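You operate a simulated robot arm through the tools that you are given. There is no shell and no other tool. Be economical: measure what you need, move in short steps, check, and stop when the job is done.

You are at the controls of a simulated two-armed robot. One attempt, no reset.

## Task
Fetch the grey box of washers and set it on the black tile on the top of the camera bench. Then take the white cup on the top of the camera bench and put it away on the top of the steel bench. Then take the blue core ring from the top of the camera bench and put it on the top of the plywood board. Then put the long red bung on the top of the camera bench away on the top of the goods table. Then take the short green bung and put it on top of the mask carton on the top of the camera bench. Then put the long collar on top of the yellow step plate. Then fetch the beige stone block and set it on the low shelf of the soil lab bench. Then fetch the core pusher and set it on the top of the slope board. Keep to this order. Set down upright: grey box of washers, core pusher.

It is judged by the outcome, as a careful person would: the job done as asked, and still so three seconds after it is handed in. It fails if anything else is knocked over, pushed out of place, dropped, spilled or broken.

## Robot
Two 6-joint arms with three-finger grippers on one trunk, on a base that drives. Base frame: it is fixed to the floor where the robot stands at the start and does not move with it; the origin is under the middle of the robot, x ahead of it, y to its left, z up; the surface under the hand at the start is at about z = 800. Readings come in mm, degrees, newtons and seconds.
The left shoulder is at the start at [21, 170, 1522], the right one opposite. With the tool pointing down near the work surface each hand reaches from about 260 to 520 mm from the robot's upright axis, wherever it stands, measured 20 degrees to its own side. Places, roughly: beige stone block (6x6x4 cm) [-10900, 800, 900]; black tile (11x12x2 cm) [800, 200, 800]; core pusher (20x8x12 cm) [-10500, 600, 900]; core ring [750, 0, 750]; grey box of washers [500, -250, 750]; long collar [-11000, 750, 1000]; long red bung (4x4x4 cm) [800, 400, 800]; low shelf of the soil lab bench [-10500, 800, 300]; mask carton [500, -1000, 750]; short green bung (4x4x3 cm) [600, -1200, 800]; top of the goods table [-3500, 400, 800]; top of the plywood board (176x18 cm) [-1600, -540, 820]; top of the slope board [-8700, 600, 800]; top of the steel bench [-5900, 800, 900]; white cup (7x7x7 cm) [600, -200, 800]; yellow step plate [-8250, 500, 250]. Payload 2.2 kg a hand.
The TCP of each hand is the grasp point between the finger pads, 25 mm short of the fingertips. In the tool frame z runs along the fingers and y along their closing line. Largest opening 104 mm; the body of the gripper starts 74 mm behind the TCP.
Orientation is that of the tool frame in the base frame, as a unit quaternion [x, y, z, w]. With the fingers straight down and closing along the base's y, the tool's x points along the base's -x, its y along +y and its z along -z.

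## Interface
- The arms move only by the tool servo_tool. It takes "left_commands", "right_commands" or both (then of equal length, played together; a hand with none holds still); each is a list of rows, each a list of 6 numbers: the shift along the tool's x, y, z in m, then the turn, a rotation vector about the tool's x, y, z in degrees. In form: [[x, y, z, ax, ay, az], ...]. A call has 1 to 8 rows; each row is the pose to reach, as a shift and turn from the pose commanded when the call began, along the tool's axes at that moment. "left_fingers" and "right_fingers" are, for a hand that has rows, the finger opening in m, from 0 to 0.104, set as the call begins (left out, the last holds). Each row takes 0.2 s and may step no farther than 50 mm and 8.6 degrees from the row before; otherwise, or with a gripper value out of range, the whole call is refused. Where a pose cannot be reached the arm comes as near as it can. A force on the tool above 40 N (or 10 N above the force at the start of the call, whichever is more), or a blocked arm, ends the call early, and 0.2 s more pass. Each finger halts on what it meets, pressing with about 32 N; the grip force reading is that of the motor and also rises with nothing between the fingers. The clock runs only during rows and for 0.2 s after the last one: add rows that repeat a pose to give the fingers time. It gives the time, the measured TCP pose, the force on the tool (base axes), the opening and the grip force at its end, in the units of the frame above (readings bear some noise), with the torque about the TCP (base axes, N m) and any sound that the robot's microphone picked up.
- Cameras (640 x 400 px; columns grow to the right, rows downward): "scene" is now at [165.7, -3, 1404.8]; the picture's right is [-0.09, -1.00, 0.00], its down [-0.69, 0.06, -0.72] and it looks along [0.71, -0.07, -0.70] (base axes); focal length 254 px, centre (320, 200). "left" rides on the left gripper at [82, -3, -104] in its tool frame; the picture's right is [0.04, 1.00, 0.00], its down [-0.75, 0.03, -0.66] and it looks along [-0.66, 0.03, 0.75] (tool axes); focal length 256 px, centre (320, 200). "right" rides on the right gripper at [82, 3, -104] in its tool frame; the picture's right is [-0.04, 1.00, 0.00], its down [-0.75, -0.03, -0.66] and it looks along [-0.66, -0.03, 0.75] (tool axes); focal length 256 px, centre (320, 200). There is no depth. A picture from a camera that has moved, and an enlarged one, comes with that camera's place and axes in the base frame and with its lens. The place of the scene camera against the robot may be out by one fixed shift of up to 25 mm in any direction.
- get_image(camera): a new picture of that camera. No time passes.
- lift_body(by): slides the trunk up (or, below 0, down) by that many mm; the arms and the scene camera ride with it, the base frame stays. It gives what a move gives, with no picture.
- roll_base(legs): drives the robot by 1 to 6 legs, each [ahead, left, turn to the left] in mm, mm and degrees, along the robot's own axes; the way and the turn of a leg run together, so that a leg with both is an arc; at most 1500 mm and 180 degrees a leg. The arms and the cameras ride along, it lands a little off, and it stops where it bumps. It gives what a move gives.
- pan_tilt(pan, tilt): turns the head with the scene camera to pan (to the left, within 60 degrees either way) and tilt (down, from -29 to 69), counted from straight ahead of the robot. It gives what a move gives.
- inspect(camera, box): a new picture of the part [left, top, right, bottom] of that camera's present view, enlarged. No time passes.
- sign_off(): hands the job in; it is judged then, once.

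Go step by step. Nothing tells you exact positions but the pictures and the camera data: compare them with the known pose of the tool, close in by small moves and look again before you grip or let go. The budget is 483 turns and 246 pictures, counting those below and the enlarged ones. Unless the task says otherwise, let go and move clear before handing in.

The tools are called as a command line: name --argument value ..., lists and objects as JSON in quotes. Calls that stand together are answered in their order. servo_tool: Moves the arms, as the interface text tells. Its arguments: {"type":"object","properties":{"left_commands":{"type":"array","items":{"type":"array","items":{"type":"number"}}},"left_fingers":{"type":"number"},"right_commands":{"type":"array","items":{"type":"array","items":{"type":"number"}}},"right_fingers":{"type":"number"}},"required":[]} The other tools are called the same way: lift_body (by) slides the trunk up or down; roll_base (legs) drives the base; pan_tilt (pan, tilt) turns the head that bears the scene camera; get_image (camera) takes a picture; inspect (camera, box) takes an enlarged picture of a part of a camera's view; sign_off () hands the job in.

At the start:

```text
time_s: 0.0
left_position: [488.9, 188.0, 1113.3]
left_orientation: [0.0, 1.0, 0.0, 0.0]
left_force: [0.1, 0.4, -1.0]
left_moment: [-0.01, 0.0, -0.02]
left_width: 104.1
left_finger_force: 0.1
right_position: [518.4, -152.5, 1148.5]
right_orientation: [0.0, 1.0, -0.001, 0.0]
right_force: [0.6, 0.7, 0.3]
right_moment: [-0.01, -0.01, 0.01]
right_width: 104.0
right_finger_force: 0.0
trunk travel left (down, up): [-714.0, 28.0]
robot x, y, heading: [-0.6, -0.4, -0.1]
head pan, tilt: [-5.3, 44.2]
```

scene: 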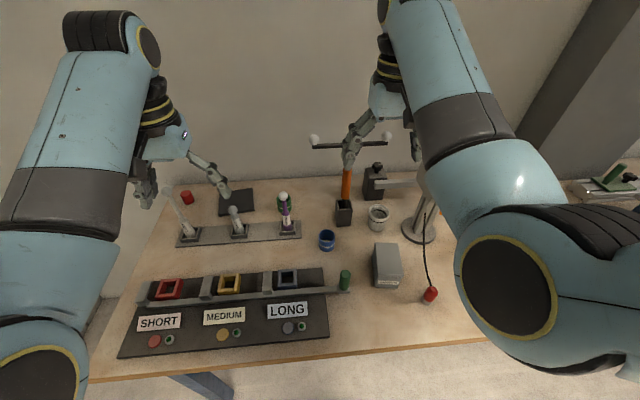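
right: 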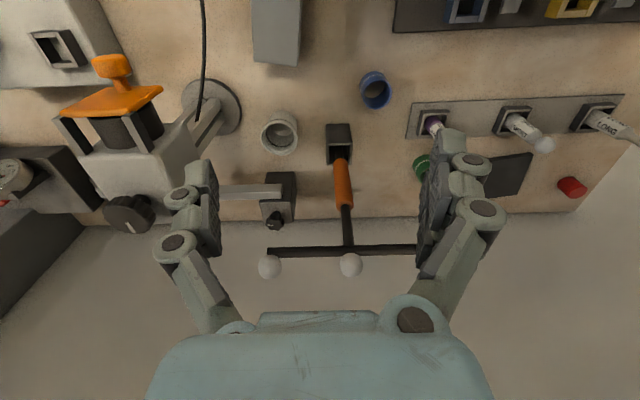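
left: 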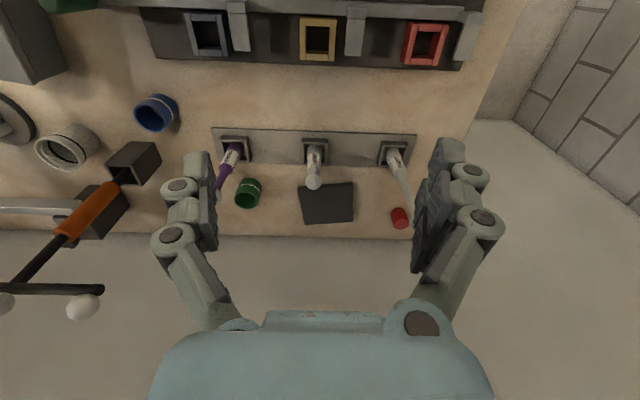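

I see the camera bench with the rack, tile, cup, ring and grey box. First I look closer at the bench and around to find the things and the free floor.

inspect --camera "scene" --box '[100, 150, 340, 300]'

inspect --camera "scene" --box '[300, 150, 460, 310]'

pan_tilt --pan -50 --tilt 35

```text
2.67 times, centred on (220, 225) of scene
camera zoom: at [165.7, -3.0, 1404.8], right [-0.09, -1.0, 0.0], down [-0.69, 0.06, -0.72], along [0.71, -0.07, -0.7], focal length 676 px, centre (587, 133)
```

zoom: 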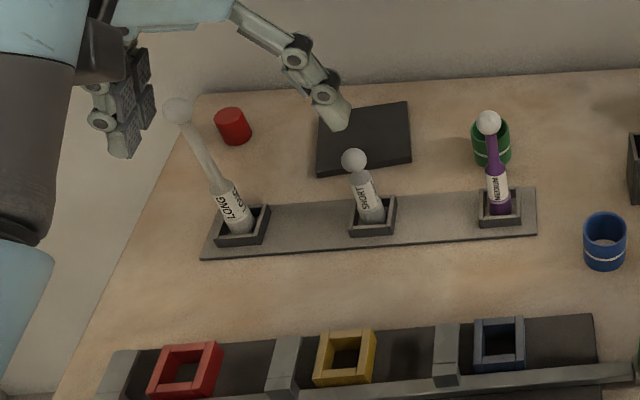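

```text
2.50 times, centred on (380, 230) of scene
camera zoom: at [165.7, -3.0, 1404.8], right [-0.09, -1.0, 0.0], down [-0.69, 0.06, -0.72], along [0.71, -0.07, -0.7], focal length 634 px, centre (170, 125)
```

zoom: 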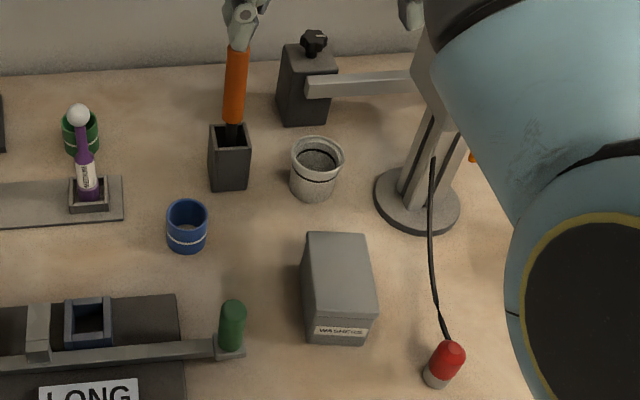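

```text
time_s: 1.1
left_position: [489.2, 188.4, 1113.2]
left_orientation: [0.0, 1.0, 0.0, 0.001]
left_force: [0.4, 0.3, -0.1]
left_moment: [0.0, -0.01, -0.02]
left_width: 103.9
left_finger_force: 0.0
right_position: [519.5, -152.7, 1147.0]
right_orientation: [0.0, 1.0, 0.001, 0.0]
right_force: [0.9, 0.8, 0.1]
right_moment: [-0.01, 0.01, 0.02]
right_width: 104.2
right_finger_force: 0.1
trunk travel left (down, up): [-714.0, 28.0]
robot x, y, heading: [0.4, -1.6, -0.1]
head pan, tilt: [-50.0, 35.0]
```

The grey washer box sits mid bench, blue ring to its left. I look to the right side.

get_image --camera "scene"

pan_tilt --pan 55 --tilt 35

get_image --camera "scene"

```text
240 pictures are left
camera scene: at [140.8, -62.9, 1418.5], right [-0.77, -0.64, 0.0], down [-0.37, 0.44, -0.82], along [0.53, -0.63, -0.57], focal length 254 px, centre (320, 200)
```

scene: 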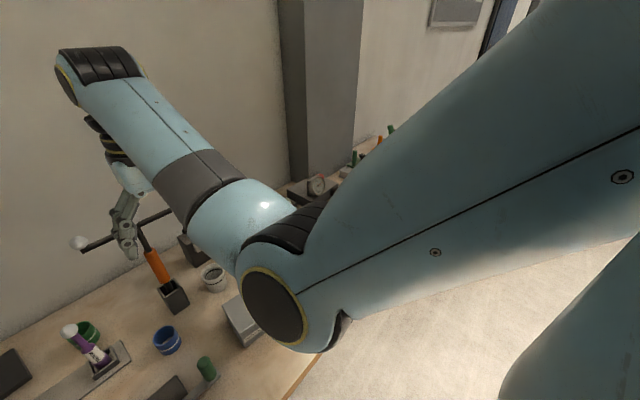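

```text
time_s: 2.9
left_position: [489.8, 187.6, 1113.0]
left_orientation: [0.0, 1.0, 0.0, 0.0]
left_force: [-0.2, 0.0, 0.9]
left_moment: [0.01, -0.03, 0.02]
left_width: 103.8
left_finger_force: 0.1
right_position: [519.8, -151.3, 1146.8]
right_orientation: [0.0, 1.0, 0.0, 0.001]
right_force: [0.1, 0.2, 0.0]
right_moment: [0.0, -0.01, -0.01]
right_width: 104.1
right_finger_force: 0.0
trunk travel left (down, up): [-714.0, 28.0]
robot x, y, heading: [0.3, 0.7, 0.1]
head pan, tilt: [55.0, 35.0]
```

```text
239 pictures are left
camera scene: at [134.7, 76.6, 1418.5], right [0.82, -0.57, 0.0], down [-0.33, -0.47, -0.82], along [0.47, 0.67, -0.57], focal length 254 px, centre (320, 200)
```

scene: 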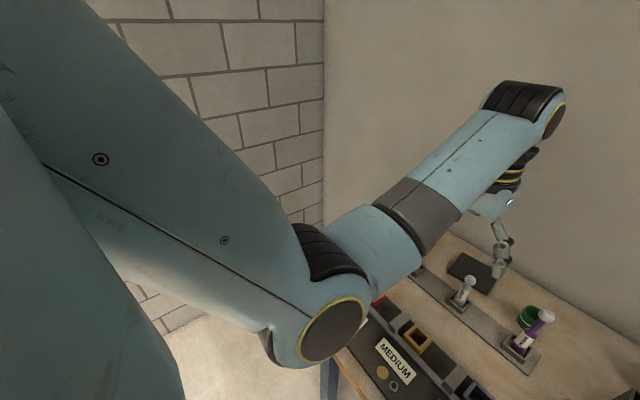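

Facing a bench against a wall; the arms hang elbow-down. I look steeply down to see how the base and the bench edge stand.

pan_tilt --pan 0 --tilt 69

get_image --camera "scene"

```text
time_s: 4.2
left_position: [489.5, 188.0, 1113.3]
left_orientation: [-0.001, 1.0, 0.0, 0.001]
left_force: [0.2, 0.6, 0.3]
left_moment: [-0.02, 0.0, 0.06]
left_width: 103.8
left_finger_force: 0.1
right_position: [520.3, -153.1, 1147.0]
right_orientation: [0.001, 1.0, 0.0, 0.0]
right_force: [-0.2, 0.2, 0.2]
right_moment: [0.0, -0.01, -0.02]
right_width: 103.9
right_finger_force: 0.0
trunk travel left (down, up): [-714.0, 28.0]
robot x, y, heading: [0.9, -0.3, 0.1]
head pan, tilt: [0.0, 68.8]
```

```text
238 pictures are left
camera scene: at [140.0, 4.6, 1374.9], right [0.0, -1.0, 0.0], down [-0.93, 0.0, -0.36], along [0.36, 0.0, -0.93], focal length 254 px, centre (320, 200)
```

scene: 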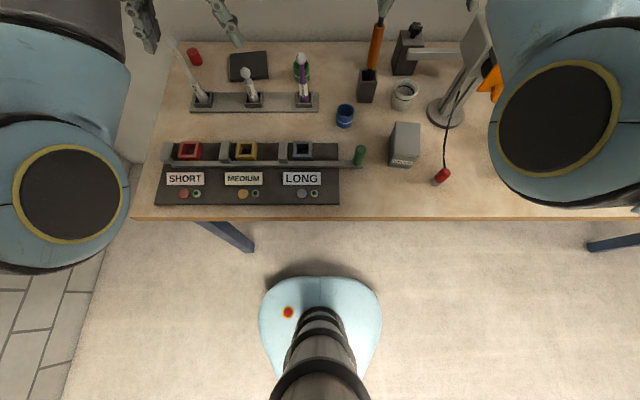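

The bench legs leave a wide gap for the base, so I can drive close until the column nears the edge (about x 317). I zoom into this top view to measure.

inspect --camera "scene" --box '[140, 30, 340, 155]'

inspect --camera "scene" --box '[320, 20, 480, 200]'

```text
3.20 times, centred on (240, 92) of scene
camera zoom: at [140.0, 4.6, 1374.9], right [0.0, -1.0, 0.0], down [-0.93, 0.0, -0.36], along [0.36, 0.0, -0.93], focal length 812 px, centre (576, 544)
```

zoom: 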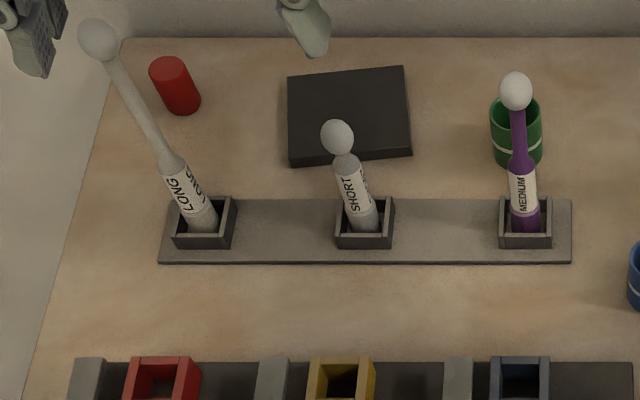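

```text
2.22 times, centred on (400, 110) of scene
camera zoom: at [140.0, 4.6, 1374.9], right [0.0, -1.0, 0.0], down [-0.93, 0.0, -0.36], along [0.36, 0.0, -0.93], focal length 564 px, centre (142, 400)
```

zoom: 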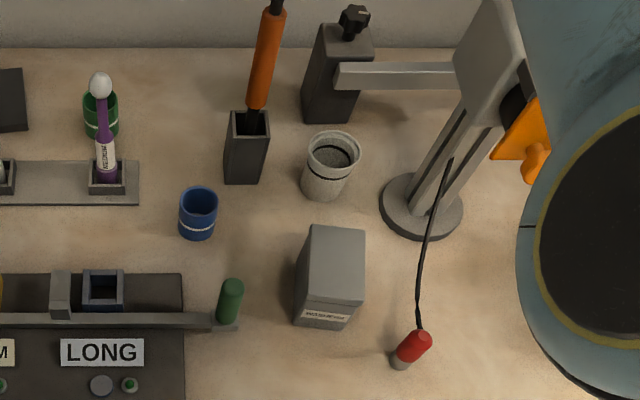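

Measured: table z≈800, box centre about (497, -205) yawed about -10°, tile centre about (778, 214), sticks up to z≈1005. I fold the right arm back so it clears the lamp stand, and open up for driving.

servo_tool --right_commands '[[0.04, -0.016, -0.02, 0, 0, 0], [0.08, -0.032, -0.04, 0, 0, 0], [0.12, -0.048, -0.06, 0, 0, 0], [0.16, -0.064, -0.08, 0, 0, 0], [0.19, -0.08, -0.1, 0, 0, 0]]'

pan_tilt --pan -20 --tilt 50

get_image --camera "scene"

```text
time_s: 5.3
left_position: [485.4, 186.8, 1114.2]
left_orientation: [-0.002, 1.0, 0.0, 0.002]
left_force: [-1.0, -0.8, 0.0]
left_moment: [0.04, 0.01, 0.02]
left_width: 104.1
left_finger_force: 0.1
right_position: [416.2, -248.7, 1139.9]
right_orientation: [0.014, 0.992, -0.111, 0.063]
right_force: [-1.5, -0.3, -2.9]
right_moment: [-0.04, -0.21, 0.07]
right_width: 103.8
right_finger_force: 0.1
right hand out of reach, approached as far as the arm can: row 1, 2, 3, 4, 5
trunk travel left (down, up): [-714.0, 28.0]
robot x, y, heading: [1.4, 0.0, -0.1]
head pan, tilt: [0.0, 68.8]
stopped in row 5 (right hand): the arm was blocked; the commanded pose is now the measured one
```

```text
time_s: 6.1
left_position: [489.3, 188.5, 1113.5]
left_orientation: [-0.001, 1.0, 0.0, 0.0]
left_force: [-0.1, 0.7, -0.2]
left_moment: [-0.02, 0.01, 0.03]
left_width: 104.0
left_finger_force: 0.1
right_position: [420.2, -246.4, 1137.6]
right_orientation: [0.014, 0.992, -0.113, 0.058]
right_force: [0.5, 0.0, 0.7]
right_moment: [-0.04, 0.01, -0.03]
right_width: 104.3
right_finger_force: 0.0
trunk travel left (down, up): [-714.0, 28.0]
robot x, y, heading: [-0.5, 3.8, 0.1]
head pan, tilt: [-20.0, 50.0]
```

```text
235 pictures are left
camera scene: at [157.4, -21.5, 1396.7], right [-0.34, -0.94, 0.0], down [-0.72, 0.26, -0.64], along [0.6, -0.22, -0.77], focal length 254 px, centre (320, 200)
```

scene: 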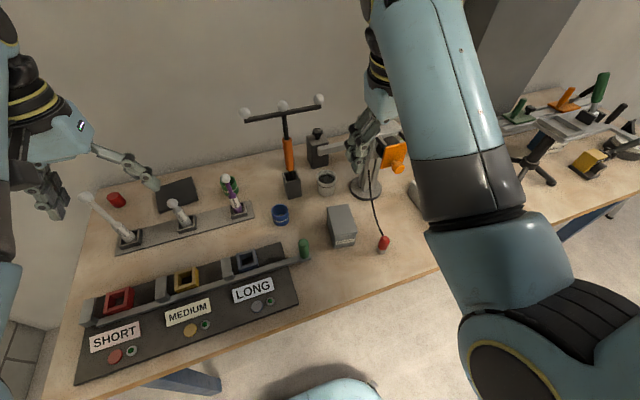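

The right arm can't fold further but is high enough (tips ≥1110). I bring the left hand back and up a bit, then shift the base right and ahead so the left hand can take the box.

servo_tool --left_commands '[[0.03, 0, -0.02, 0, 0, 0], [0.05, 0, -0.03, 0, 0, 0]]'

roll_base --legs '[[0, -200, 0], [100, 0, 0]]'

get_image --camera "left"

get_image --camera "right"

```text
time_s: 6.7
left_position: [460.6, 188.3, 1114.7]
left_orientation: [-0.004, 1.0, 0.01, 0.01]
left_force: [0.6, -1.0, 0.8]
left_moment: [0.0, -0.06, 0.01]
left_width: 104.0
left_finger_force: 0.2
left hand out of reach, approached as far as the arm can: row 1, 2
right_position: [419.6, -246.0, 1138.0]
right_orientation: [0.015, 0.992, -0.112, 0.058]
right_force: [0.5, 0.2, -0.2]
right_moment: [-0.01, -0.02, -0.04]
right_width: 104.1
right_finger_force: 0.2
trunk travel left (down, up): [-714.0, 28.0]
robot x, y, heading: [-3.3, -2.0, 0.1]
head pan, tilt: [-20.0, 50.0]
```

```text
time_s: 9.0
left_position: [560.2, -9.7, 1110.9]
left_orientation: [-0.003, 1.0, 0.009, 0.006]
left_force: [0.5, -0.5, -0.3]
left_moment: [-0.01, 0.02, 0.0]
left_width: 103.9
left_finger_force: 0.0
right_position: [519.5, -446.0, 1136.6]
right_orientation: [0.015, 0.992, -0.112, 0.058]
right_force: [1.3, 0.4, 0.5]
right_moment: [0.01, 0.02, -0.05]
right_width: 103.9
right_finger_force: 0.1
trunk travel left (down, up): [-714.0, 28.0]
robot x, y, heading: [99.7, -199.8, 0.2]
head pan, tilt: [-20.0, 50.0]
```

```text
234 pictures are left
camera left: at [476.7, -15.4, 1213.0], right [-0.05, 1.0, 0.02], down [0.75, 0.02, 0.67], along [0.66, 0.05, -0.75], focal length 256 px, centre (320, 200)
```

left: 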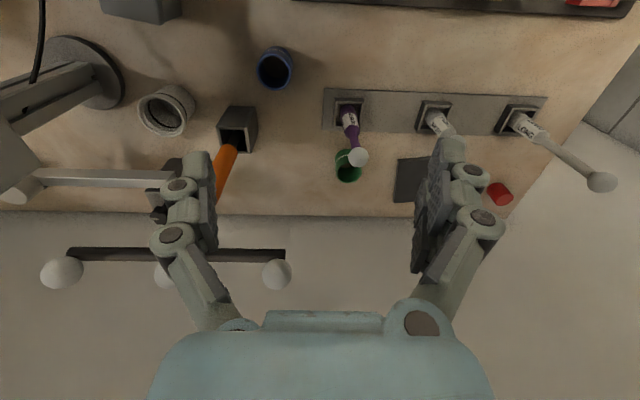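

```text
233 pictures are left
camera right: at [426.2, -418.2, 1227.6], right [0.08, 0.97, -0.22], down [0.67, 0.1, 0.73], along [0.73, -0.21, -0.65], focal length 256 px, centre (320, 200)
```

right: 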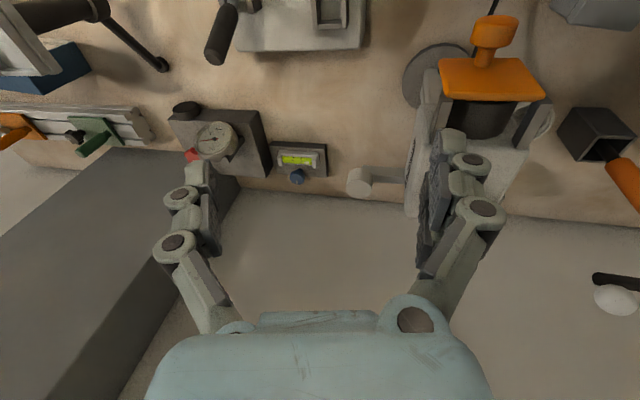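

T-bar ball is at about (660, -39, 1097), 100 mm beyond the hand, fine. I move the left hand over the box at z≈1000, turning 10°.

servo_tool --left_commands '[[0.012, -0.035, 0.03, 0, 0, 2], [0.024, -0.075, 0.05, 0, 0, 4], [0.036, -0.115, 0.07, 0, 0, 6], [0.05, -0.155, 0.09, 0, 0, 8], [0.063, -0.195, 0.11, 0, 0, 10], [0.063, -0.195, 0.11, 0, 0, 10]]'

get_image --camera "left"

```text
time_s: 9.7
left_position: [545.9, 27.7, 1053.8]
left_orientation: [0.007, 0.994, 0.107, 0.01]
left_force: [-0.3, -0.3, 0.0]
left_moment: [-0.01, 0.0, 0.02]
left_width: 104.0
left_finger_force: 0.1
left hand out of reach, approached as far as the arm can: row 3
right_position: [519.0, -446.3, 1137.3]
right_orientation: [0.015, 0.992, -0.113, 0.058]
right_force: [0.1, 0.5, -0.9]
right_moment: [-0.02, 0.03, 0.03]
right_width: 103.9
right_finger_force: 0.0
trunk travel left (down, up): [-714.0, 28.0]
robot x, y, heading: [102.8, -198.6, 0.1]
head pan, tilt: [-20.0, 50.0]
stopped in row 3 (left hand): the arm was blocked; the commanded pose is now the measured one
```

```text
232 pictures are left
camera left: at [462.9, 4.8, 1153.9], right [-0.03, 0.98, 0.21], down [0.74, -0.12, 0.66], along [0.67, 0.17, -0.72], focal length 256 px, centre (320, 200)
```

left: 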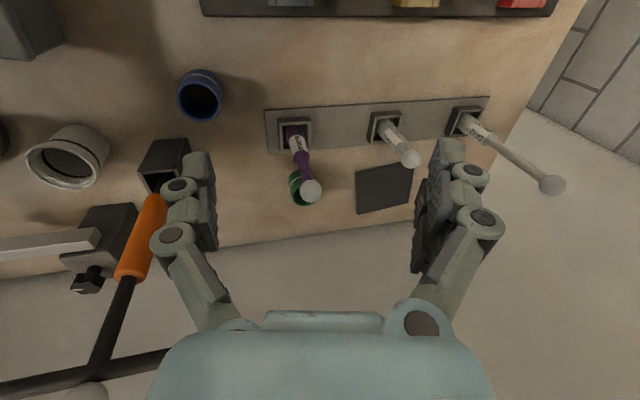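

The arm hit its inner limit up high and rolled 12°. I straighten it while going lower.

servo_tool --left_commands '[[0, -0.022, 0.018, 6, 0, 0], [0, -0.0455, 0.035, 12, 0, 0], [0, -0.0455, 0.035, 12, 0, 0]]'

```text
time_s: 10.5
left_position: [545.4, -10.6, 1011.3]
left_orientation: [0.008, 1.0, 0.0, 0.01]
left_force: [-0.5, -0.5, -0.6]
left_moment: [-0.01, 0.0, 0.0]
left_width: 103.9
left_finger_force: 0.1
right_position: [518.9, -444.8, 1137.8]
right_orientation: [0.015, 0.992, -0.112, 0.058]
right_force: [-0.5, -0.2, 0.6]
right_moment: [0.0, 0.01, 0.0]
right_width: 104.1
right_finger_force: 0.1
trunk travel left (down, up): [-714.0, 28.0]
robot x, y, heading: [99.8, -197.3, -0.1]
head pan, tilt: [-20.0, 50.0]
```

Straight again at (545, -11, 1011). Now over the box at z≈1000 with the yaw.

servo_tool --left_commands '[[0.01, -0.04, 0.002, 0, 0, 2], [0.02, -0.08, 0.004, 0, 0, 4], [0.03, -0.12, 0.006, 0, 0, 6], [0.04, -0.16, 0.008, 0, 0, 8], [0.048, -0.195, 0.011, 0, 0, 10], [0.048, -0.195, 0.011, 0, 0, 10]]'

get_image --camera "left"

```text
time_s: 11.2
left_position: [531.0, 18.4, 995.5]
left_orientation: [0.031, 0.994, 0.102, 0.012]
left_force: [0.0, -0.2, 0.3]
left_moment: [0.02, 0.02, 0.02]
left_width: 104.0
left_finger_force: 0.0
left hand out of reach, approached as far as the arm can: row 3
right_position: [518.6, -446.2, 1137.5]
right_orientation: [0.016, 0.992, -0.112, 0.058]
right_force: [-0.5, -0.5, -0.1]
right_moment: [-0.03, 0.0, -0.01]
right_width: 104.0
right_finger_force: 0.0
trunk travel left (down, up): [-714.0, 28.0]
robot x, y, heading: [99.8, -197.8, 0.2]
head pan, tilt: [-20.0, 50.0]
stopped in row 3 (left hand): the arm was blocked; the commanded pose is now the measured one
```

```text
231 pictures are left
camera left: at [447.2, 1.1, 1095.7], right [0.02, 0.98, 0.2], down [0.73, -0.15, 0.66], along [0.68, 0.13, -0.72], focal length 256 px, centre (320, 200)
```

left: 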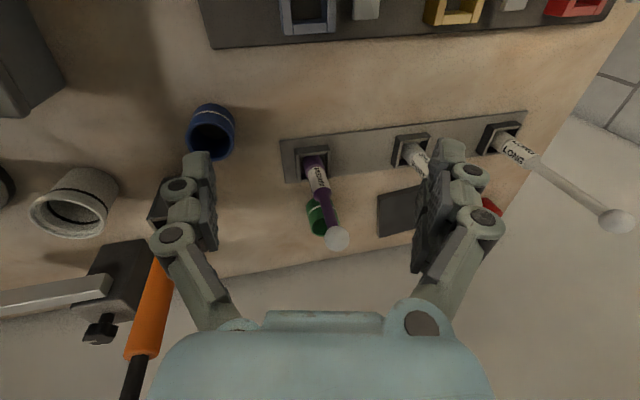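

The hand cannot cross inward; it wants to stay about 20° to its own side. I straighten it and shift the base further right instead.

servo_tool --left_commands '[[0, -0.015, -0.003, 6, 0, 0], [0, -0.03, -0.006, 11.7, 0, 0], [0, -0.03, -0.006, 11.7, 0, 0]]'

roll_base --legs '[[-60, 0, 0], [0, -190, 0]]'

get_image --camera "left"

get_image --camera "right"

```text
time_s: 11.9
left_position: [530.5, -14.8, 995.1]
left_orientation: [0.033, 0.999, -0.002, 0.01]
left_force: [-0.6, -0.2, 0.2]
left_moment: [0.01, 0.02, -0.02]
left_width: 104.2
left_finger_force: 0.1
right_position: [518.9, -445.4, 1137.7]
right_orientation: [0.015, 0.992, -0.113, 0.058]
right_force: [0.1, 0.9, 0.4]
right_moment: [0.02, 0.0, -0.03]
right_width: 104.1
right_finger_force: 0.1
trunk travel left (down, up): [-714.0, 28.0]
robot x, y, heading: [105.3, -199.1, -0.0]
head pan, tilt: [-20.0, 50.0]
```

```text
time_s: 14.1
left_position: [471.3, -203.4, 995.4]
left_orientation: [0.032, 0.999, -0.002, 0.009]
left_force: [0.2, -0.4, -0.2]
left_moment: [0.0, 0.03, -0.01]
left_width: 104.0
left_finger_force: 0.0
right_position: [459.8, -635.0, 1136.9]
right_orientation: [0.015, 0.992, -0.112, 0.057]
right_force: [0.3, -0.5, -1.1]
right_moment: [0.03, 0.01, 0.01]
right_width: 104.1
right_finger_force: 0.1
trunk travel left (down, up): [-714.0, 28.0]
robot x, y, heading: [44.0, -390.2, -0.0]
head pan, tilt: [-20.0, 50.0]
```

```text
230 pictures are left
camera left: at [388.1, -200.4, 1098.3], right [0.03, 1.0, 0.0], down [0.74, -0.02, 0.67], along [0.67, -0.02, -0.74], focal length 256 px, centre (320, 200)
```

left: 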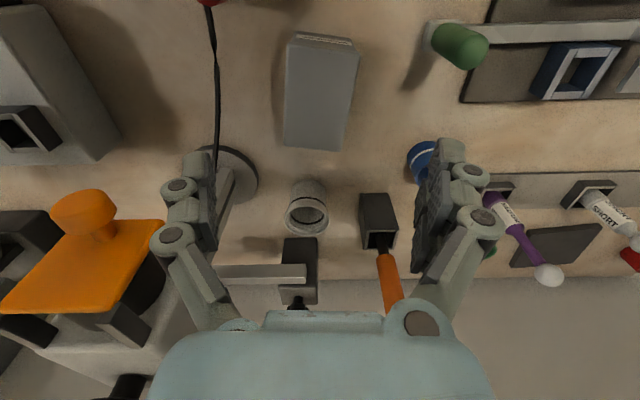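

```text
229 pictures are left
camera right: at [366.0, -608.5, 1227.8], right [0.08, 0.97, -0.22], down [0.67, 0.1, 0.73], along [0.73, -0.21, -0.65], focal length 256 px, centre (320, 200)
```

right: 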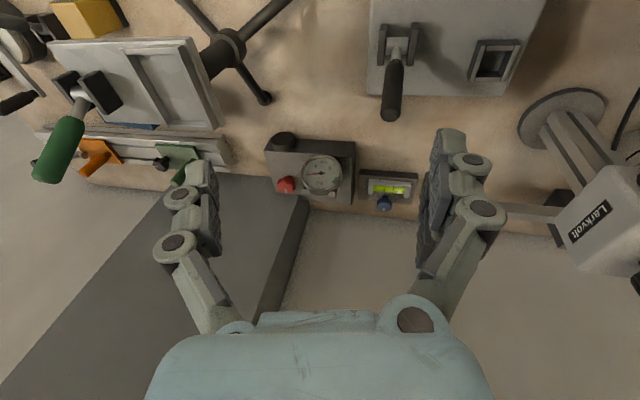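

Box top is at z≈875, centre (476, -207), about 56×90 mm, yaw -9°. I go down over it with the fingers open.

servo_tool --left_commands '[[-0.001, -0.002, 0.03, 0, 0, 2.6], [-0.002, -0.003, 0.06, 0, 0, 5.3], [-0.002, -0.003, 0.09, 0, 0, 5.3], [-0.002, -0.003, 0.12, 0, 0, 5.3], [-0.002, -0.003, 0.145, 0, 0, 5.3], [-0.002, -0.003, 0.145, 0, 0, 5.3]]'

get_image --camera "left"

```text
time_s: 15.5
left_position: [475.5, -205.5, 848.2]
left_orientation: [0.079, 0.997, -0.001, 0.01]
left_force: [-0.2, -0.3, 0.3]
left_moment: [0.02, -0.02, 0.02]
left_width: 103.9
left_finger_force: 0.1
right_position: [460.9, -636.5, 1137.8]
right_orientation: [0.015, 0.992, -0.112, 0.058]
right_force: [0.3, -0.3, -0.2]
right_moment: [0.01, 0.0, -0.05]
right_width: 104.2
right_finger_force: 0.1
trunk travel left (down, up): [-714.0, 28.0]
robot x, y, heading: [43.0, -387.6, 0.2]
head pan, tilt: [-20.0, 50.0]
```

```text
228 pictures are left
camera left: at [393.2, -196.1, 951.1], right [0.12, 0.99, 0.0], down [0.74, -0.09, 0.67], along [0.67, -0.08, -0.74], focal length 256 px, centre (320, 200)
```

left: 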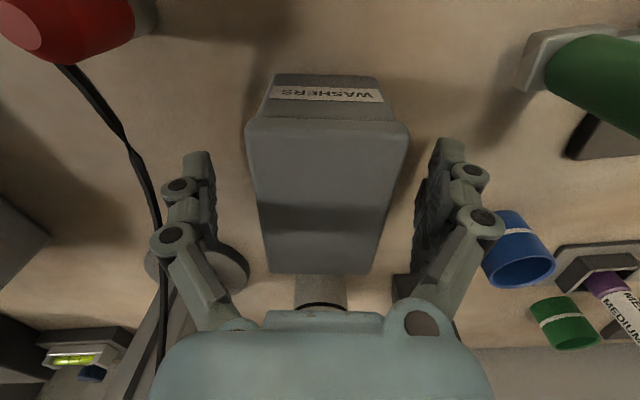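

The box sits between the fingers, a little toward +y. I nudge 4 mm and close.

servo_tool --left_commands '[[0, 0.004, 0, 0, 0, 0], [0, 0.004, 0, 0, 0, 0]]'

servo_tool --left_commands '[[0, 0, 0, 0, 0, 0], [0, 0, 0, 0, 0, 0], [0, 0, 0, 0, 0, 0], [0, 0, 0, 0, 0, 0], [0, 0, 0, 0, 0, 0]]' --left_fingers 0.03

```text
time_s: 16.1
left_position: [476.1, -201.9, 849.6]
left_orientation: [0.078, 0.997, -0.001, 0.009]
left_force: [0.2, -0.2, 0.2]
left_moment: [-0.03, -0.01, -0.05]
left_width: 104.2
left_finger_force: 0.0
right_position: [462.0, -634.4, 1137.7]
right_orientation: [0.016, 0.992, -0.112, 0.057]
right_force: [0.8, -0.5, 0.3]
right_moment: [0.03, 0.0, 0.02]
right_width: 104.0
right_finger_force: 0.1
trunk travel left (down, up): [-714.0, 28.0]
robot x, y, heading: [41.2, -387.9, 0.2]
head pan, tilt: [-20.0, 50.0]
```

```text
time_s: 17.3
left_position: [476.6, -204.2, 849.8]
left_orientation: [0.078, 0.997, -0.001, 0.01]
left_force: [-0.9, -0.2, 2.2]
left_moment: [-0.15, 0.1, -0.03]
left_width: 60.3
left_finger_force: 32.1
right_position: [460.8, -635.2, 1139.9]
right_orientation: [0.016, 0.992, -0.112, 0.058]
right_force: [-0.8, -0.2, 0.0]
right_moment: [0.03, -0.02, 0.0]
right_width: 103.8
right_finger_force: 0.0
trunk travel left (down, up): [-714.0, 28.0]
robot x, y, heading: [44.1, -390.6, 0.1]
head pan, tilt: [-20.0, 50.0]
```

Gripped at 60 mm. I lift the box and swing the right arm outward so it will clear the T-bar and lamp later.

servo_tool --left_commands '[[0, 0, -0.03, 0, 0, 0], [0, 0, -0.06, 0, 0, 0], [0, 0, -0.09, 0, 0, 0], [0, 0, -0.12, 0, 0, 0], [0, 0, -0.15, 0, 0, 0]]'

servo_tool --right_commands '[[0.03, -0.04, 0, 0, 0, 0], [0.05, -0.08, 0, 0, 0, 0], [0.07, -0.12, 0, 0, 0, 0], [0.1, -0.15, 0, 0, 0, 0], [0.12, -0.185, 0, 0, 0, 0]]'

```text
time_s: 18.5
left_position: [472.6, -203.5, 1000.9]
left_orientation: [0.079, 0.997, -0.001, 0.009]
left_force: [-0.2, -0.3, -2.7]
left_moment: [-0.01, -0.03, -0.02]
left_width: 60.3
left_finger_force: 31.5
right_position: [460.0, -636.8, 1136.8]
right_orientation: [0.016, 0.992, -0.112, 0.058]
right_force: [-0.6, -0.1, -0.1]
right_moment: [0.02, -0.02, -0.02]
right_width: 104.1
right_finger_force: 0.0
trunk travel left (down, up): [-714.0, 28.0]
robot x, y, heading: [39.4, -386.2, 0.1]
head pan, tilt: [-20.0, 50.0]
```

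```text
time_s: 19.7
left_position: [472.4, -204.9, 1001.1]
left_orientation: [0.078, 0.997, 0.0, 0.01]
left_force: [0.0, -0.8, -1.5]
left_moment: [0.04, 0.03, 0.02]
left_width: 60.2
left_finger_force: 32.1
right_position: [331.1, -814.9, 1163.6]
right_orientation: [0.015, 0.992, -0.11, 0.058]
right_force: [-0.7, -0.4, -0.5]
right_moment: [0.01, 0.0, 0.0]
right_width: 104.0
right_finger_force: 0.0
right hand out of reach, approached as far as the arm can: row 1, 2, 3
trunk travel left (down, up): [-714.0, 28.0]
robot x, y, heading: [43.0, -388.5, -0.2]
head pan, tilt: [-20.0, 50.0]
```

Both arms are set. I drive left to y≈22, then ahead 130.

roll_base --legs '[[0, 410, 0], [100, 0, 0]]'

pan_tilt --pan 0 --tilt 69

get_image --camera "scene"

get_image --camera "left"

```text
time_s: 23.0
left_position: [568.0, 214.2, 999.7]
left_orientation: [0.074, 0.997, 0.0, 0.009]
left_force: [0.1, 0.1, -2.8]
left_moment: [-0.04, 0.0, -0.02]
left_width: 60.2
left_finger_force: 31.9
right_position: [433.8, -397.2, 1164.0]
right_orientation: [0.011, 0.992, -0.112, 0.059]
right_force: [0.9, 0.2, 0.3]
right_moment: [0.0, 0.04, -0.03]
right_width: 103.9
right_finger_force: 0.1
trunk travel left (down, up): [-714.0, 28.0]
robot x, y, heading: [140.1, 24.2, 0.5]
head pan, tilt: [-20.0, 50.0]
```

```text
time_s: 23.8
left_position: [566.9, 214.7, 1000.6]
left_orientation: [0.073, 0.997, -0.001, 0.01]
left_force: [0.2, 0.5, -3.1]
left_moment: [-0.01, -0.03, -0.02]
left_width: 60.1
left_finger_force: 31.8
right_position: [432.3, -397.1, 1164.2]
right_orientation: [0.01, 0.992, -0.111, 0.058]
right_force: [-0.5, 0.7, -0.8]
right_moment: [0.01, -0.04, 0.01]
right_width: 103.9
right_finger_force: 0.0
trunk travel left (down, up): [-714.0, 28.0]
robot x, y, heading: [136.5, 24.5, 0.4]
head pan, tilt: [0.0, 68.8]
```

```text
227 pictures are left
camera scene: at [278.4, 29.9, 1374.9], right [0.01, -1.0, 0.0], down [-0.93, -0.01, -0.36], along [0.36, 0.0, -0.93], focal length 254 px, centre (320, 200)
```

scene: 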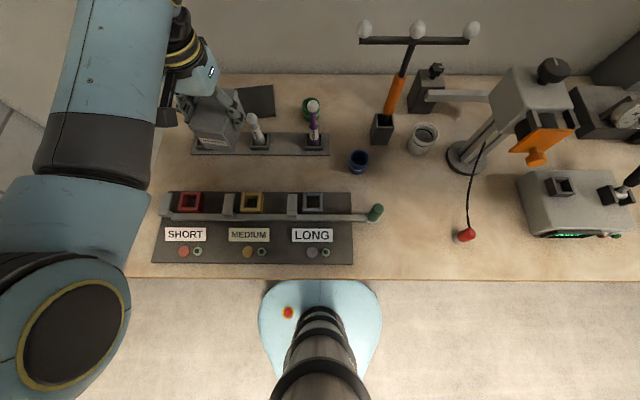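

```text
226 pictures are left
camera left: at [484.8, 224.8, 1103.4], right [0.11, 0.99, 0.0], down [0.74, -0.08, 0.67], along [0.67, -0.07, -0.74], focal length 256 px, centre (320, 200)
```

left: 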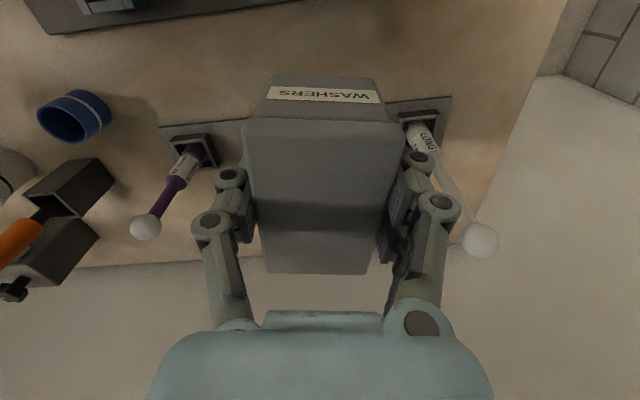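

Box is held level, base under the bench edge. I raise to z≈1025, square the yaw, and drive ahead 88 mm.

servo_tool --left_commands '[[0, 0, -0.012, 0, 0, -4.5], [0, 0, -0.025, 0, 0, -9], [0, 0, -0.025, 0, 0, -9]]'

roll_base --legs '[[88, 0, 0]]'

get_image --camera "left"

get_image --camera "scene"

```text
time_s: 24.6
left_position: [568.0, 215.9, 1025.4]
left_orientation: [-0.005, 1.0, -0.002, 0.01]
left_force: [-0.1, 0.1, -2.7]
left_moment: [0.03, 0.0, 0.0]
left_width: 60.3
left_finger_force: 31.9
right_position: [433.4, -397.3, 1164.1]
right_orientation: [0.01, 0.992, -0.112, 0.058]
right_force: [0.0, 0.0, 0.5]
right_moment: [0.01, 0.02, -0.01]
right_width: 103.8
right_finger_force: 0.1
trunk travel left (down, up): [-714.0, 28.0]
robot x, y, heading: [138.7, 23.2, 0.2]
head pan, tilt: [0.0, 68.8]
```

```text
time_s: 25.7
left_position: [655.6, 215.9, 1024.9]
left_orientation: [-0.005, 1.0, -0.001, 0.009]
left_force: [0.5, -0.3, -3.0]
left_moment: [-0.03, 0.02, 0.01]
left_width: 60.1
left_finger_force: 31.9
right_position: [522.3, -396.3, 1164.7]
right_orientation: [0.01, 0.992, -0.112, 0.057]
right_force: [-0.1, 0.1, 0.7]
right_moment: [0.03, 0.04, 0.0]
right_width: 104.1
right_finger_force: 0.1
trunk travel left (down, up): [-714.0, 28.0]
robot x, y, heading: [228.0, 22.5, 0.6]
head pan, tilt: [0.0, 68.8]
```

```text
225 pictures are left
camera left: at [572.7, 213.0, 1128.1], right [-0.05, 1.0, 0.0], down [0.74, 0.04, 0.67], along [0.67, 0.03, -0.74], focal length 256 px, centre (320, 200)
```

left: 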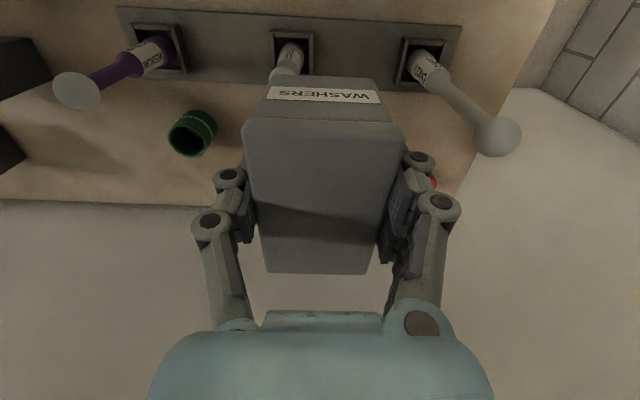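

```text
224 pictures are left
camera scene: at [367.8, 30.9, 1374.7], right [0.01, -1.0, 0.0], down [-0.93, -0.01, -0.36], along [0.36, 0.0, -0.93], focal length 254 px, centre (320, 200)
```

scene: 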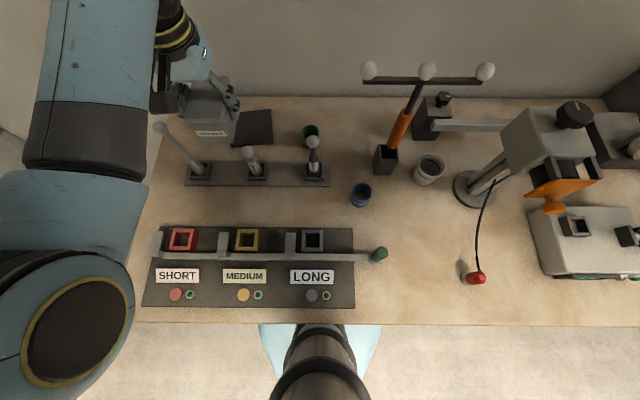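

The tile centre computes to about (769, 216), yaw +9°. I extend at this height over the tile.

servo_tool --left_commands '[[-0.03, 0, 0, 0, 0, -3], [-0.06, 0, 0, 0, 0, -6], [-0.09, 0, 0, 0, 0, -8], [-0.113, 0, 0, 0, 0, -8], [-0.113, 0, 0, 0, 0, -8]]'

get_image --camera "left"

inspect --camera "scene" --box '[120, 60, 360, 210]'

```text
time_s: 26.9
left_position: [767.4, 215.7, 1029.8]
left_orientation: [-0.074, 0.997, -0.001, 0.009]
left_force: [0.0, 0.4, -2.0]
left_moment: [0.0, 0.03, 0.0]
left_width: 60.4
left_finger_force: 31.5
right_position: [521.3, -397.0, 1165.1]
right_orientation: [0.011, 0.992, -0.112, 0.058]
right_force: [-0.4, -0.3, -0.1]
right_moment: [0.0, -0.02, -0.02]
right_width: 103.9
right_finger_force: 0.0
trunk travel left (down, up): [-714.0, 28.0]
robot x, y, heading: [227.3, 23.2, 0.7]
head pan, tilt: [0.0, 68.8]
```

```text
223 pictures are left
camera left: at [685.1, 202.7, 1132.3], right [-0.19, 0.98, -0.01], down [0.73, 0.14, 0.67], along [0.66, 0.12, -0.74], focal length 256 px, centre (320, 200)
```

left: 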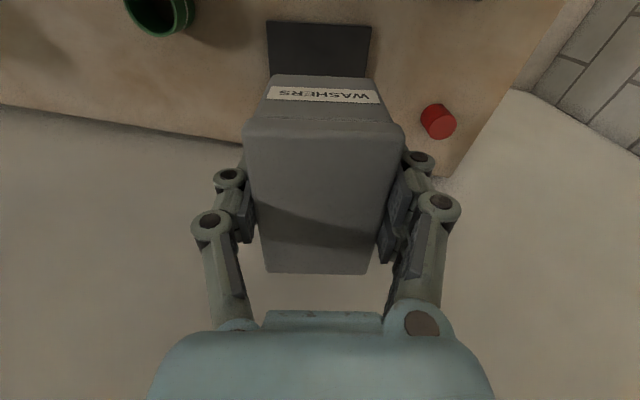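

```text
2.67 times, centred on (240, 135) of scene
camera zoom: at [365.9, 31.0, 1374.9], right [0.01, -1.0, 0.0], down [-0.93, -0.01, -0.36], along [0.36, 0.0, -0.93], focal length 676 px, centre (533, 373)
```

zoom: 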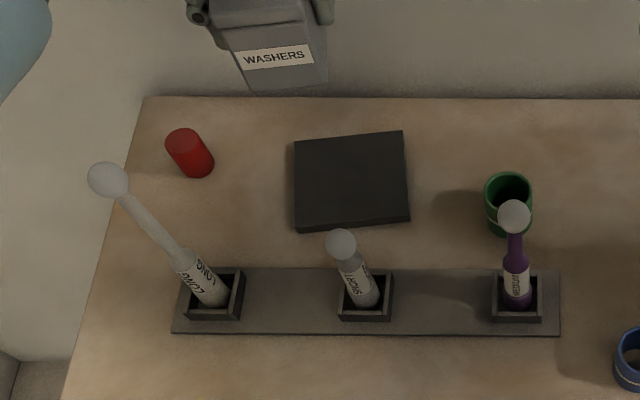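

Reach is fine. Tile centre re-measured at (780, 216.5); I go down to just above it.

servo_tool --left_commands '[[-0.012, -0.001, 0.03, 0, 0, 0], [-0.012, -0.001, 0.07, 0, 0, 0], [-0.012, -0.001, 0.11, 0, 0, 0], [-0.012, -0.001, 0.15, 0, 0, 0], [-0.012, -0.001, 0.15, 0, 0, 0]]'

get_image --camera "left"

inspect --camera "scene" --box '[120, 60, 360, 210]'

```text
time_s: 28.1
left_position: [767.9, 219.0, 902.3]
left_orientation: [-0.074, 0.997, -0.002, 0.009]
left_force: [-0.3, 0.9, -3.1]
left_moment: [0.0, 0.01, -0.01]
left_width: 60.5
left_finger_force: 31.7
left hand out of reach, approached as far as the arm can: row 4, 5
right_position: [521.7, -396.3, 1163.2]
right_orientation: [0.01, 0.992, -0.111, 0.058]
right_force: [-0.5, 0.7, 0.3]
right_moment: [0.01, 0.0, 0.04]
right_width: 103.9
right_finger_force: 0.1
trunk travel left (down, up): [-714.0, 28.0]
robot x, y, heading: [227.0, 23.2, 0.5]
head pan, tilt: [0.0, 68.8]
```

```text
221 pictures are left
camera left: at [686.6, 204.3, 1005.0], right [-0.19, 0.98, -0.01], down [0.73, 0.14, 0.67], along [0.66, 0.12, -0.74], focal length 256 px, centre (320, 200)
```

left: 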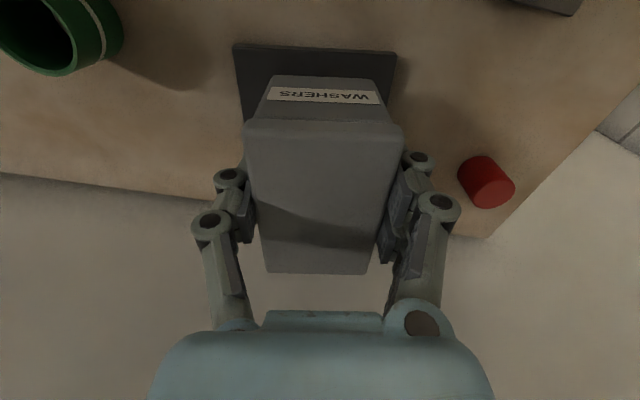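

```text
2.67 times, centred on (240, 135) of scene
camera zoom: at [366.5, 30.9, 1374.8], right [0.01, -1.0, 0.0], down [-0.93, -0.01, -0.36], along [0.36, 0.0, -0.93], focal length 676 px, centre (533, 373)
```

zoom: 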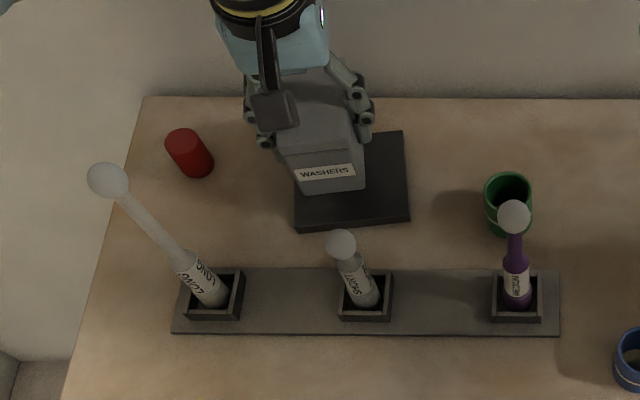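

Just out of reach at z≈902. I raise the hand slightly, then will lower the trunk for the last centimetres.

servo_tool --left_commands '[[0, 0, -0.03, 0, 0, 0], [0, 0, -0.045, 0, 0, 0], [0, 0, -0.045, 0, 0, 0]]'

```text
time_s: 28.9
left_position: [768.5, 218.5, 946.4]
left_orientation: [-0.074, 0.997, -0.002, 0.008]
left_force: [0.3, -0.9, -3.0]
left_moment: [-0.01, -0.02, -0.05]
left_width: 60.2
left_finger_force: 32.1
right_position: [520.3, -396.6, 1163.9]
right_orientation: [0.01, 0.992, -0.111, 0.058]
right_force: [0.2, -0.3, -0.3]
right_moment: [0.02, 0.03, 0.03]
right_width: 104.1
right_finger_force: 0.0
trunk travel left (down, up): [-714.0, 28.0]
robot x, y, heading: [225.9, 25.1, 0.6]
head pan, tilt: [0.0, 68.8]
```

The next shift counts from the measured pose, good. I push 11 mm ahead and lower the trunk 55 mm.

servo_tool --left_commands '[[-0.011, -0.003, 0, 0, 0, 0], [-0.011, -0.003, 0, 0, 0, 0]]'

lift_body --by -55

get_image --camera "left"

inspect --camera "scene" --box '[120, 40, 360, 190]'

```text
time_s: 29.5
left_position: [778.2, 217.2, 947.4]
left_orientation: [-0.075, 0.997, -0.001, 0.01]
left_force: [0.5, -0.6, -2.7]
left_moment: [0.01, 0.0, -0.03]
left_width: 60.2
left_finger_force: 31.3
right_position: [521.9, -396.8, 1163.9]
right_orientation: [0.01, 0.992, -0.112, 0.058]
right_force: [-0.7, -0.1, -0.3]
right_moment: [-0.01, 0.0, 0.01]
right_width: 103.9
right_finger_force: 0.2
trunk travel left (down, up): [-714.0, 28.0]
robot x, y, heading: [226.5, 28.6, 0.3]
head pan, tilt: [0.0, 68.8]
```

```text
time_s: 30.4
left_position: [779.1, 219.4, 890.9]
left_orientation: [-0.074, 0.997, -0.002, 0.009]
left_force: [-0.2, 0.5, -2.7]
left_moment: [-0.01, 0.04, -0.02]
left_width: 60.1
left_finger_force: 32.4
right_position: [521.2, -394.6, 1109.1]
right_orientation: [0.01, 0.992, -0.112, 0.059]
right_force: [-0.8, -0.5, 0.5]
right_moment: [0.0, 0.02, -0.04]
right_width: 103.9
right_finger_force: 0.1
trunk travel left (down, up): [-659.0, 83.0]
robot x, y, heading: [227.1, 23.8, 0.7]
head pan, tilt: [0.0, 68.8]
```

```text
219 pictures are left
camera left: at [696.6, 204.9, 994.4], right [-0.19, 0.98, -0.01], down [0.73, 0.14, 0.67], along [0.66, 0.12, -0.74], focal length 256 px, centre (320, 200)
```

left: 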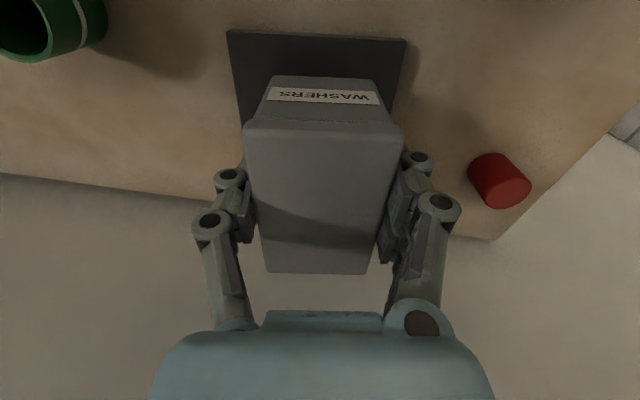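

```text
2.67 times, centred on (240, 115) of scene
camera zoom: at [366.4, 31.0, 1319.8], right [0.01, -1.0, 0.0], down [-0.93, -0.01, -0.36], along [0.36, 0.0, -0.93], focal length 676 px, centre (533, 427)
```

zoom: 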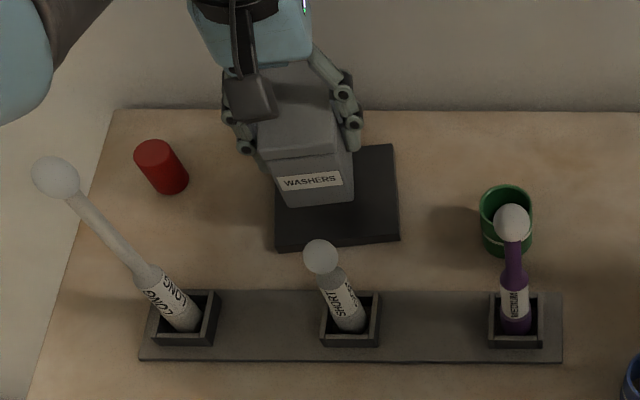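

Box is centred over the tile. I lower the trunk the last 19 mm.

lift_body --by -19

servo_tool --left_commands '[[0, 0, 0.002, 0, 0, 0]]'

```text
time_s: 31.1
left_position: [779.3, 220.1, 873.2]
left_orientation: [-0.073, 0.997, -0.002, 0.008]
left_force: [0.3, -0.5, -2.1]
left_moment: [0.05, 0.02, -0.01]
left_width: 60.0
left_finger_force: 32.1
right_position: [520.3, -395.7, 1090.8]
right_orientation: [0.01, 0.992, -0.112, 0.059]
right_force: [0.1, -0.1, -0.5]
right_moment: [0.0, 0.0, -0.02]
right_width: 103.9
right_finger_force: 0.0
trunk travel left (down, up): [-640.0, 102.0]
robot x, y, heading: [223.8, 25.0, 0.5]
head pan, tilt: [0.0, 68.8]
```

```text
time_s: 31.5
left_position: [778.7, 218.9, 870.8]
left_orientation: [-0.073, 0.997, -0.001, 0.008]
left_force: [-0.1, -0.4, -3.4]
left_moment: [0.0, 0.01, 0.01]
left_width: 60.2
left_finger_force: 32.2
right_position: [521.0, -396.8, 1088.7]
right_orientation: [0.01, 0.992, -0.112, 0.059]
right_force: [0.1, -0.4, 0.2]
right_moment: [0.02, -0.02, -0.03]
right_width: 104.0
right_finger_force: 0.0
trunk travel left (down, up): [-640.0, 102.0]
robot x, y, heading: [225.8, 25.3, 0.6]
head pan, tilt: [0.0, 68.8]
```

Still hanging (−3 N). A few mm more until contact.

servo_tool --left_commands '[[0, 0, 0.002, 0, 0, 0], [0, 0, 0.004, 0, 0, 0]]'

```text
time_s: 32.1
left_position: [778.5, 219.4, 865.8]
left_orientation: [-0.074, 0.997, -0.002, 0.009]
left_force: [-0.2, 0.2, -2.0]
left_moment: [-0.03, 0.0, 0.02]
left_width: 60.1
left_finger_force: 31.5
right_position: [521.9, -396.9, 1089.1]
right_orientation: [0.011, 0.992, -0.112, 0.059]
right_force: [0.2, 0.6, 0.3]
right_moment: [-0.02, 0.01, -0.01]
right_width: 103.8
right_finger_force: 0.2
trunk travel left (down, up): [-640.0, 102.0]
robot x, y, heading: [226.0, 21.9, 0.4]
head pan, tilt: [0.0, 68.8]
```

servo_tool --left_commands '[[0, 0, 0.002, 0, 0, 0], [0, 0, 0.004, 0, 0, 0]]'

inspect --camera "scene" --box '[180, 40, 300, 140]'

```text
time_s: 32.7
left_position: [779.0, 219.2, 861.4]
left_orientation: [-0.074, 0.997, -0.001, 0.01]
left_force: [-1.0, 0.2, -2.5]
left_moment: [0.0, 0.03, 0.0]
left_width: 60.2
left_finger_force: 32.1
right_position: [521.3, -396.8, 1089.5]
right_orientation: [0.01, 0.992, -0.112, 0.059]
right_force: [-0.2, -0.1, -0.3]
right_moment: [0.0, -0.01, -0.03]
right_width: 103.9
right_finger_force: 0.1
trunk travel left (down, up): [-640.0, 102.0]
robot x, y, heading: [225.8, 26.8, 0.3]
head pan, tilt: [0.0, 68.8]
```

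```text
4.00 times, centred on (240, 90) of scene
camera zoom: at [366.6, 30.9, 1300.7], right [0.01, -1.0, 0.0], down [-0.93, -0.01, -0.36], along [0.36, 0.0, -0.93], focal length 1015 px, centre (640, 640)
```

zoom: 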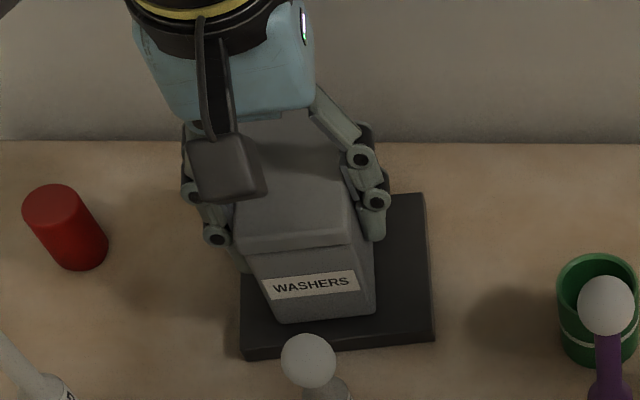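

Nearly touching; continue in 2 mm steps.

servo_tool --left_commands '[[0, 0, 0.002, 0, 0, 0], [0, 0, 0.004, 0, 0, 0]]'

```text
time_s: 33.3
left_position: [779.3, 219.7, 861.6]
left_orientation: [-0.076, 0.997, -0.002, 0.011]
left_force: [-4.9, 3.8, 21.2]
left_moment: [0.37, 0.9, -0.04]
left_width: 60.2
left_finger_force: 32.1
right_position: [519.0, -397.3, 1091.5]
right_orientation: [0.01, 0.992, -0.112, 0.06]
right_force: [-0.1, 0.0, -0.2]
right_moment: [0.01, 0.02, -0.02]
right_width: 104.0
right_finger_force: 0.0
trunk travel left (down, up): [-640.0, 102.0]
robot x, y, heading: [229.4, 24.0, 0.5]
head pan, tilt: [0.0, 68.8]
```

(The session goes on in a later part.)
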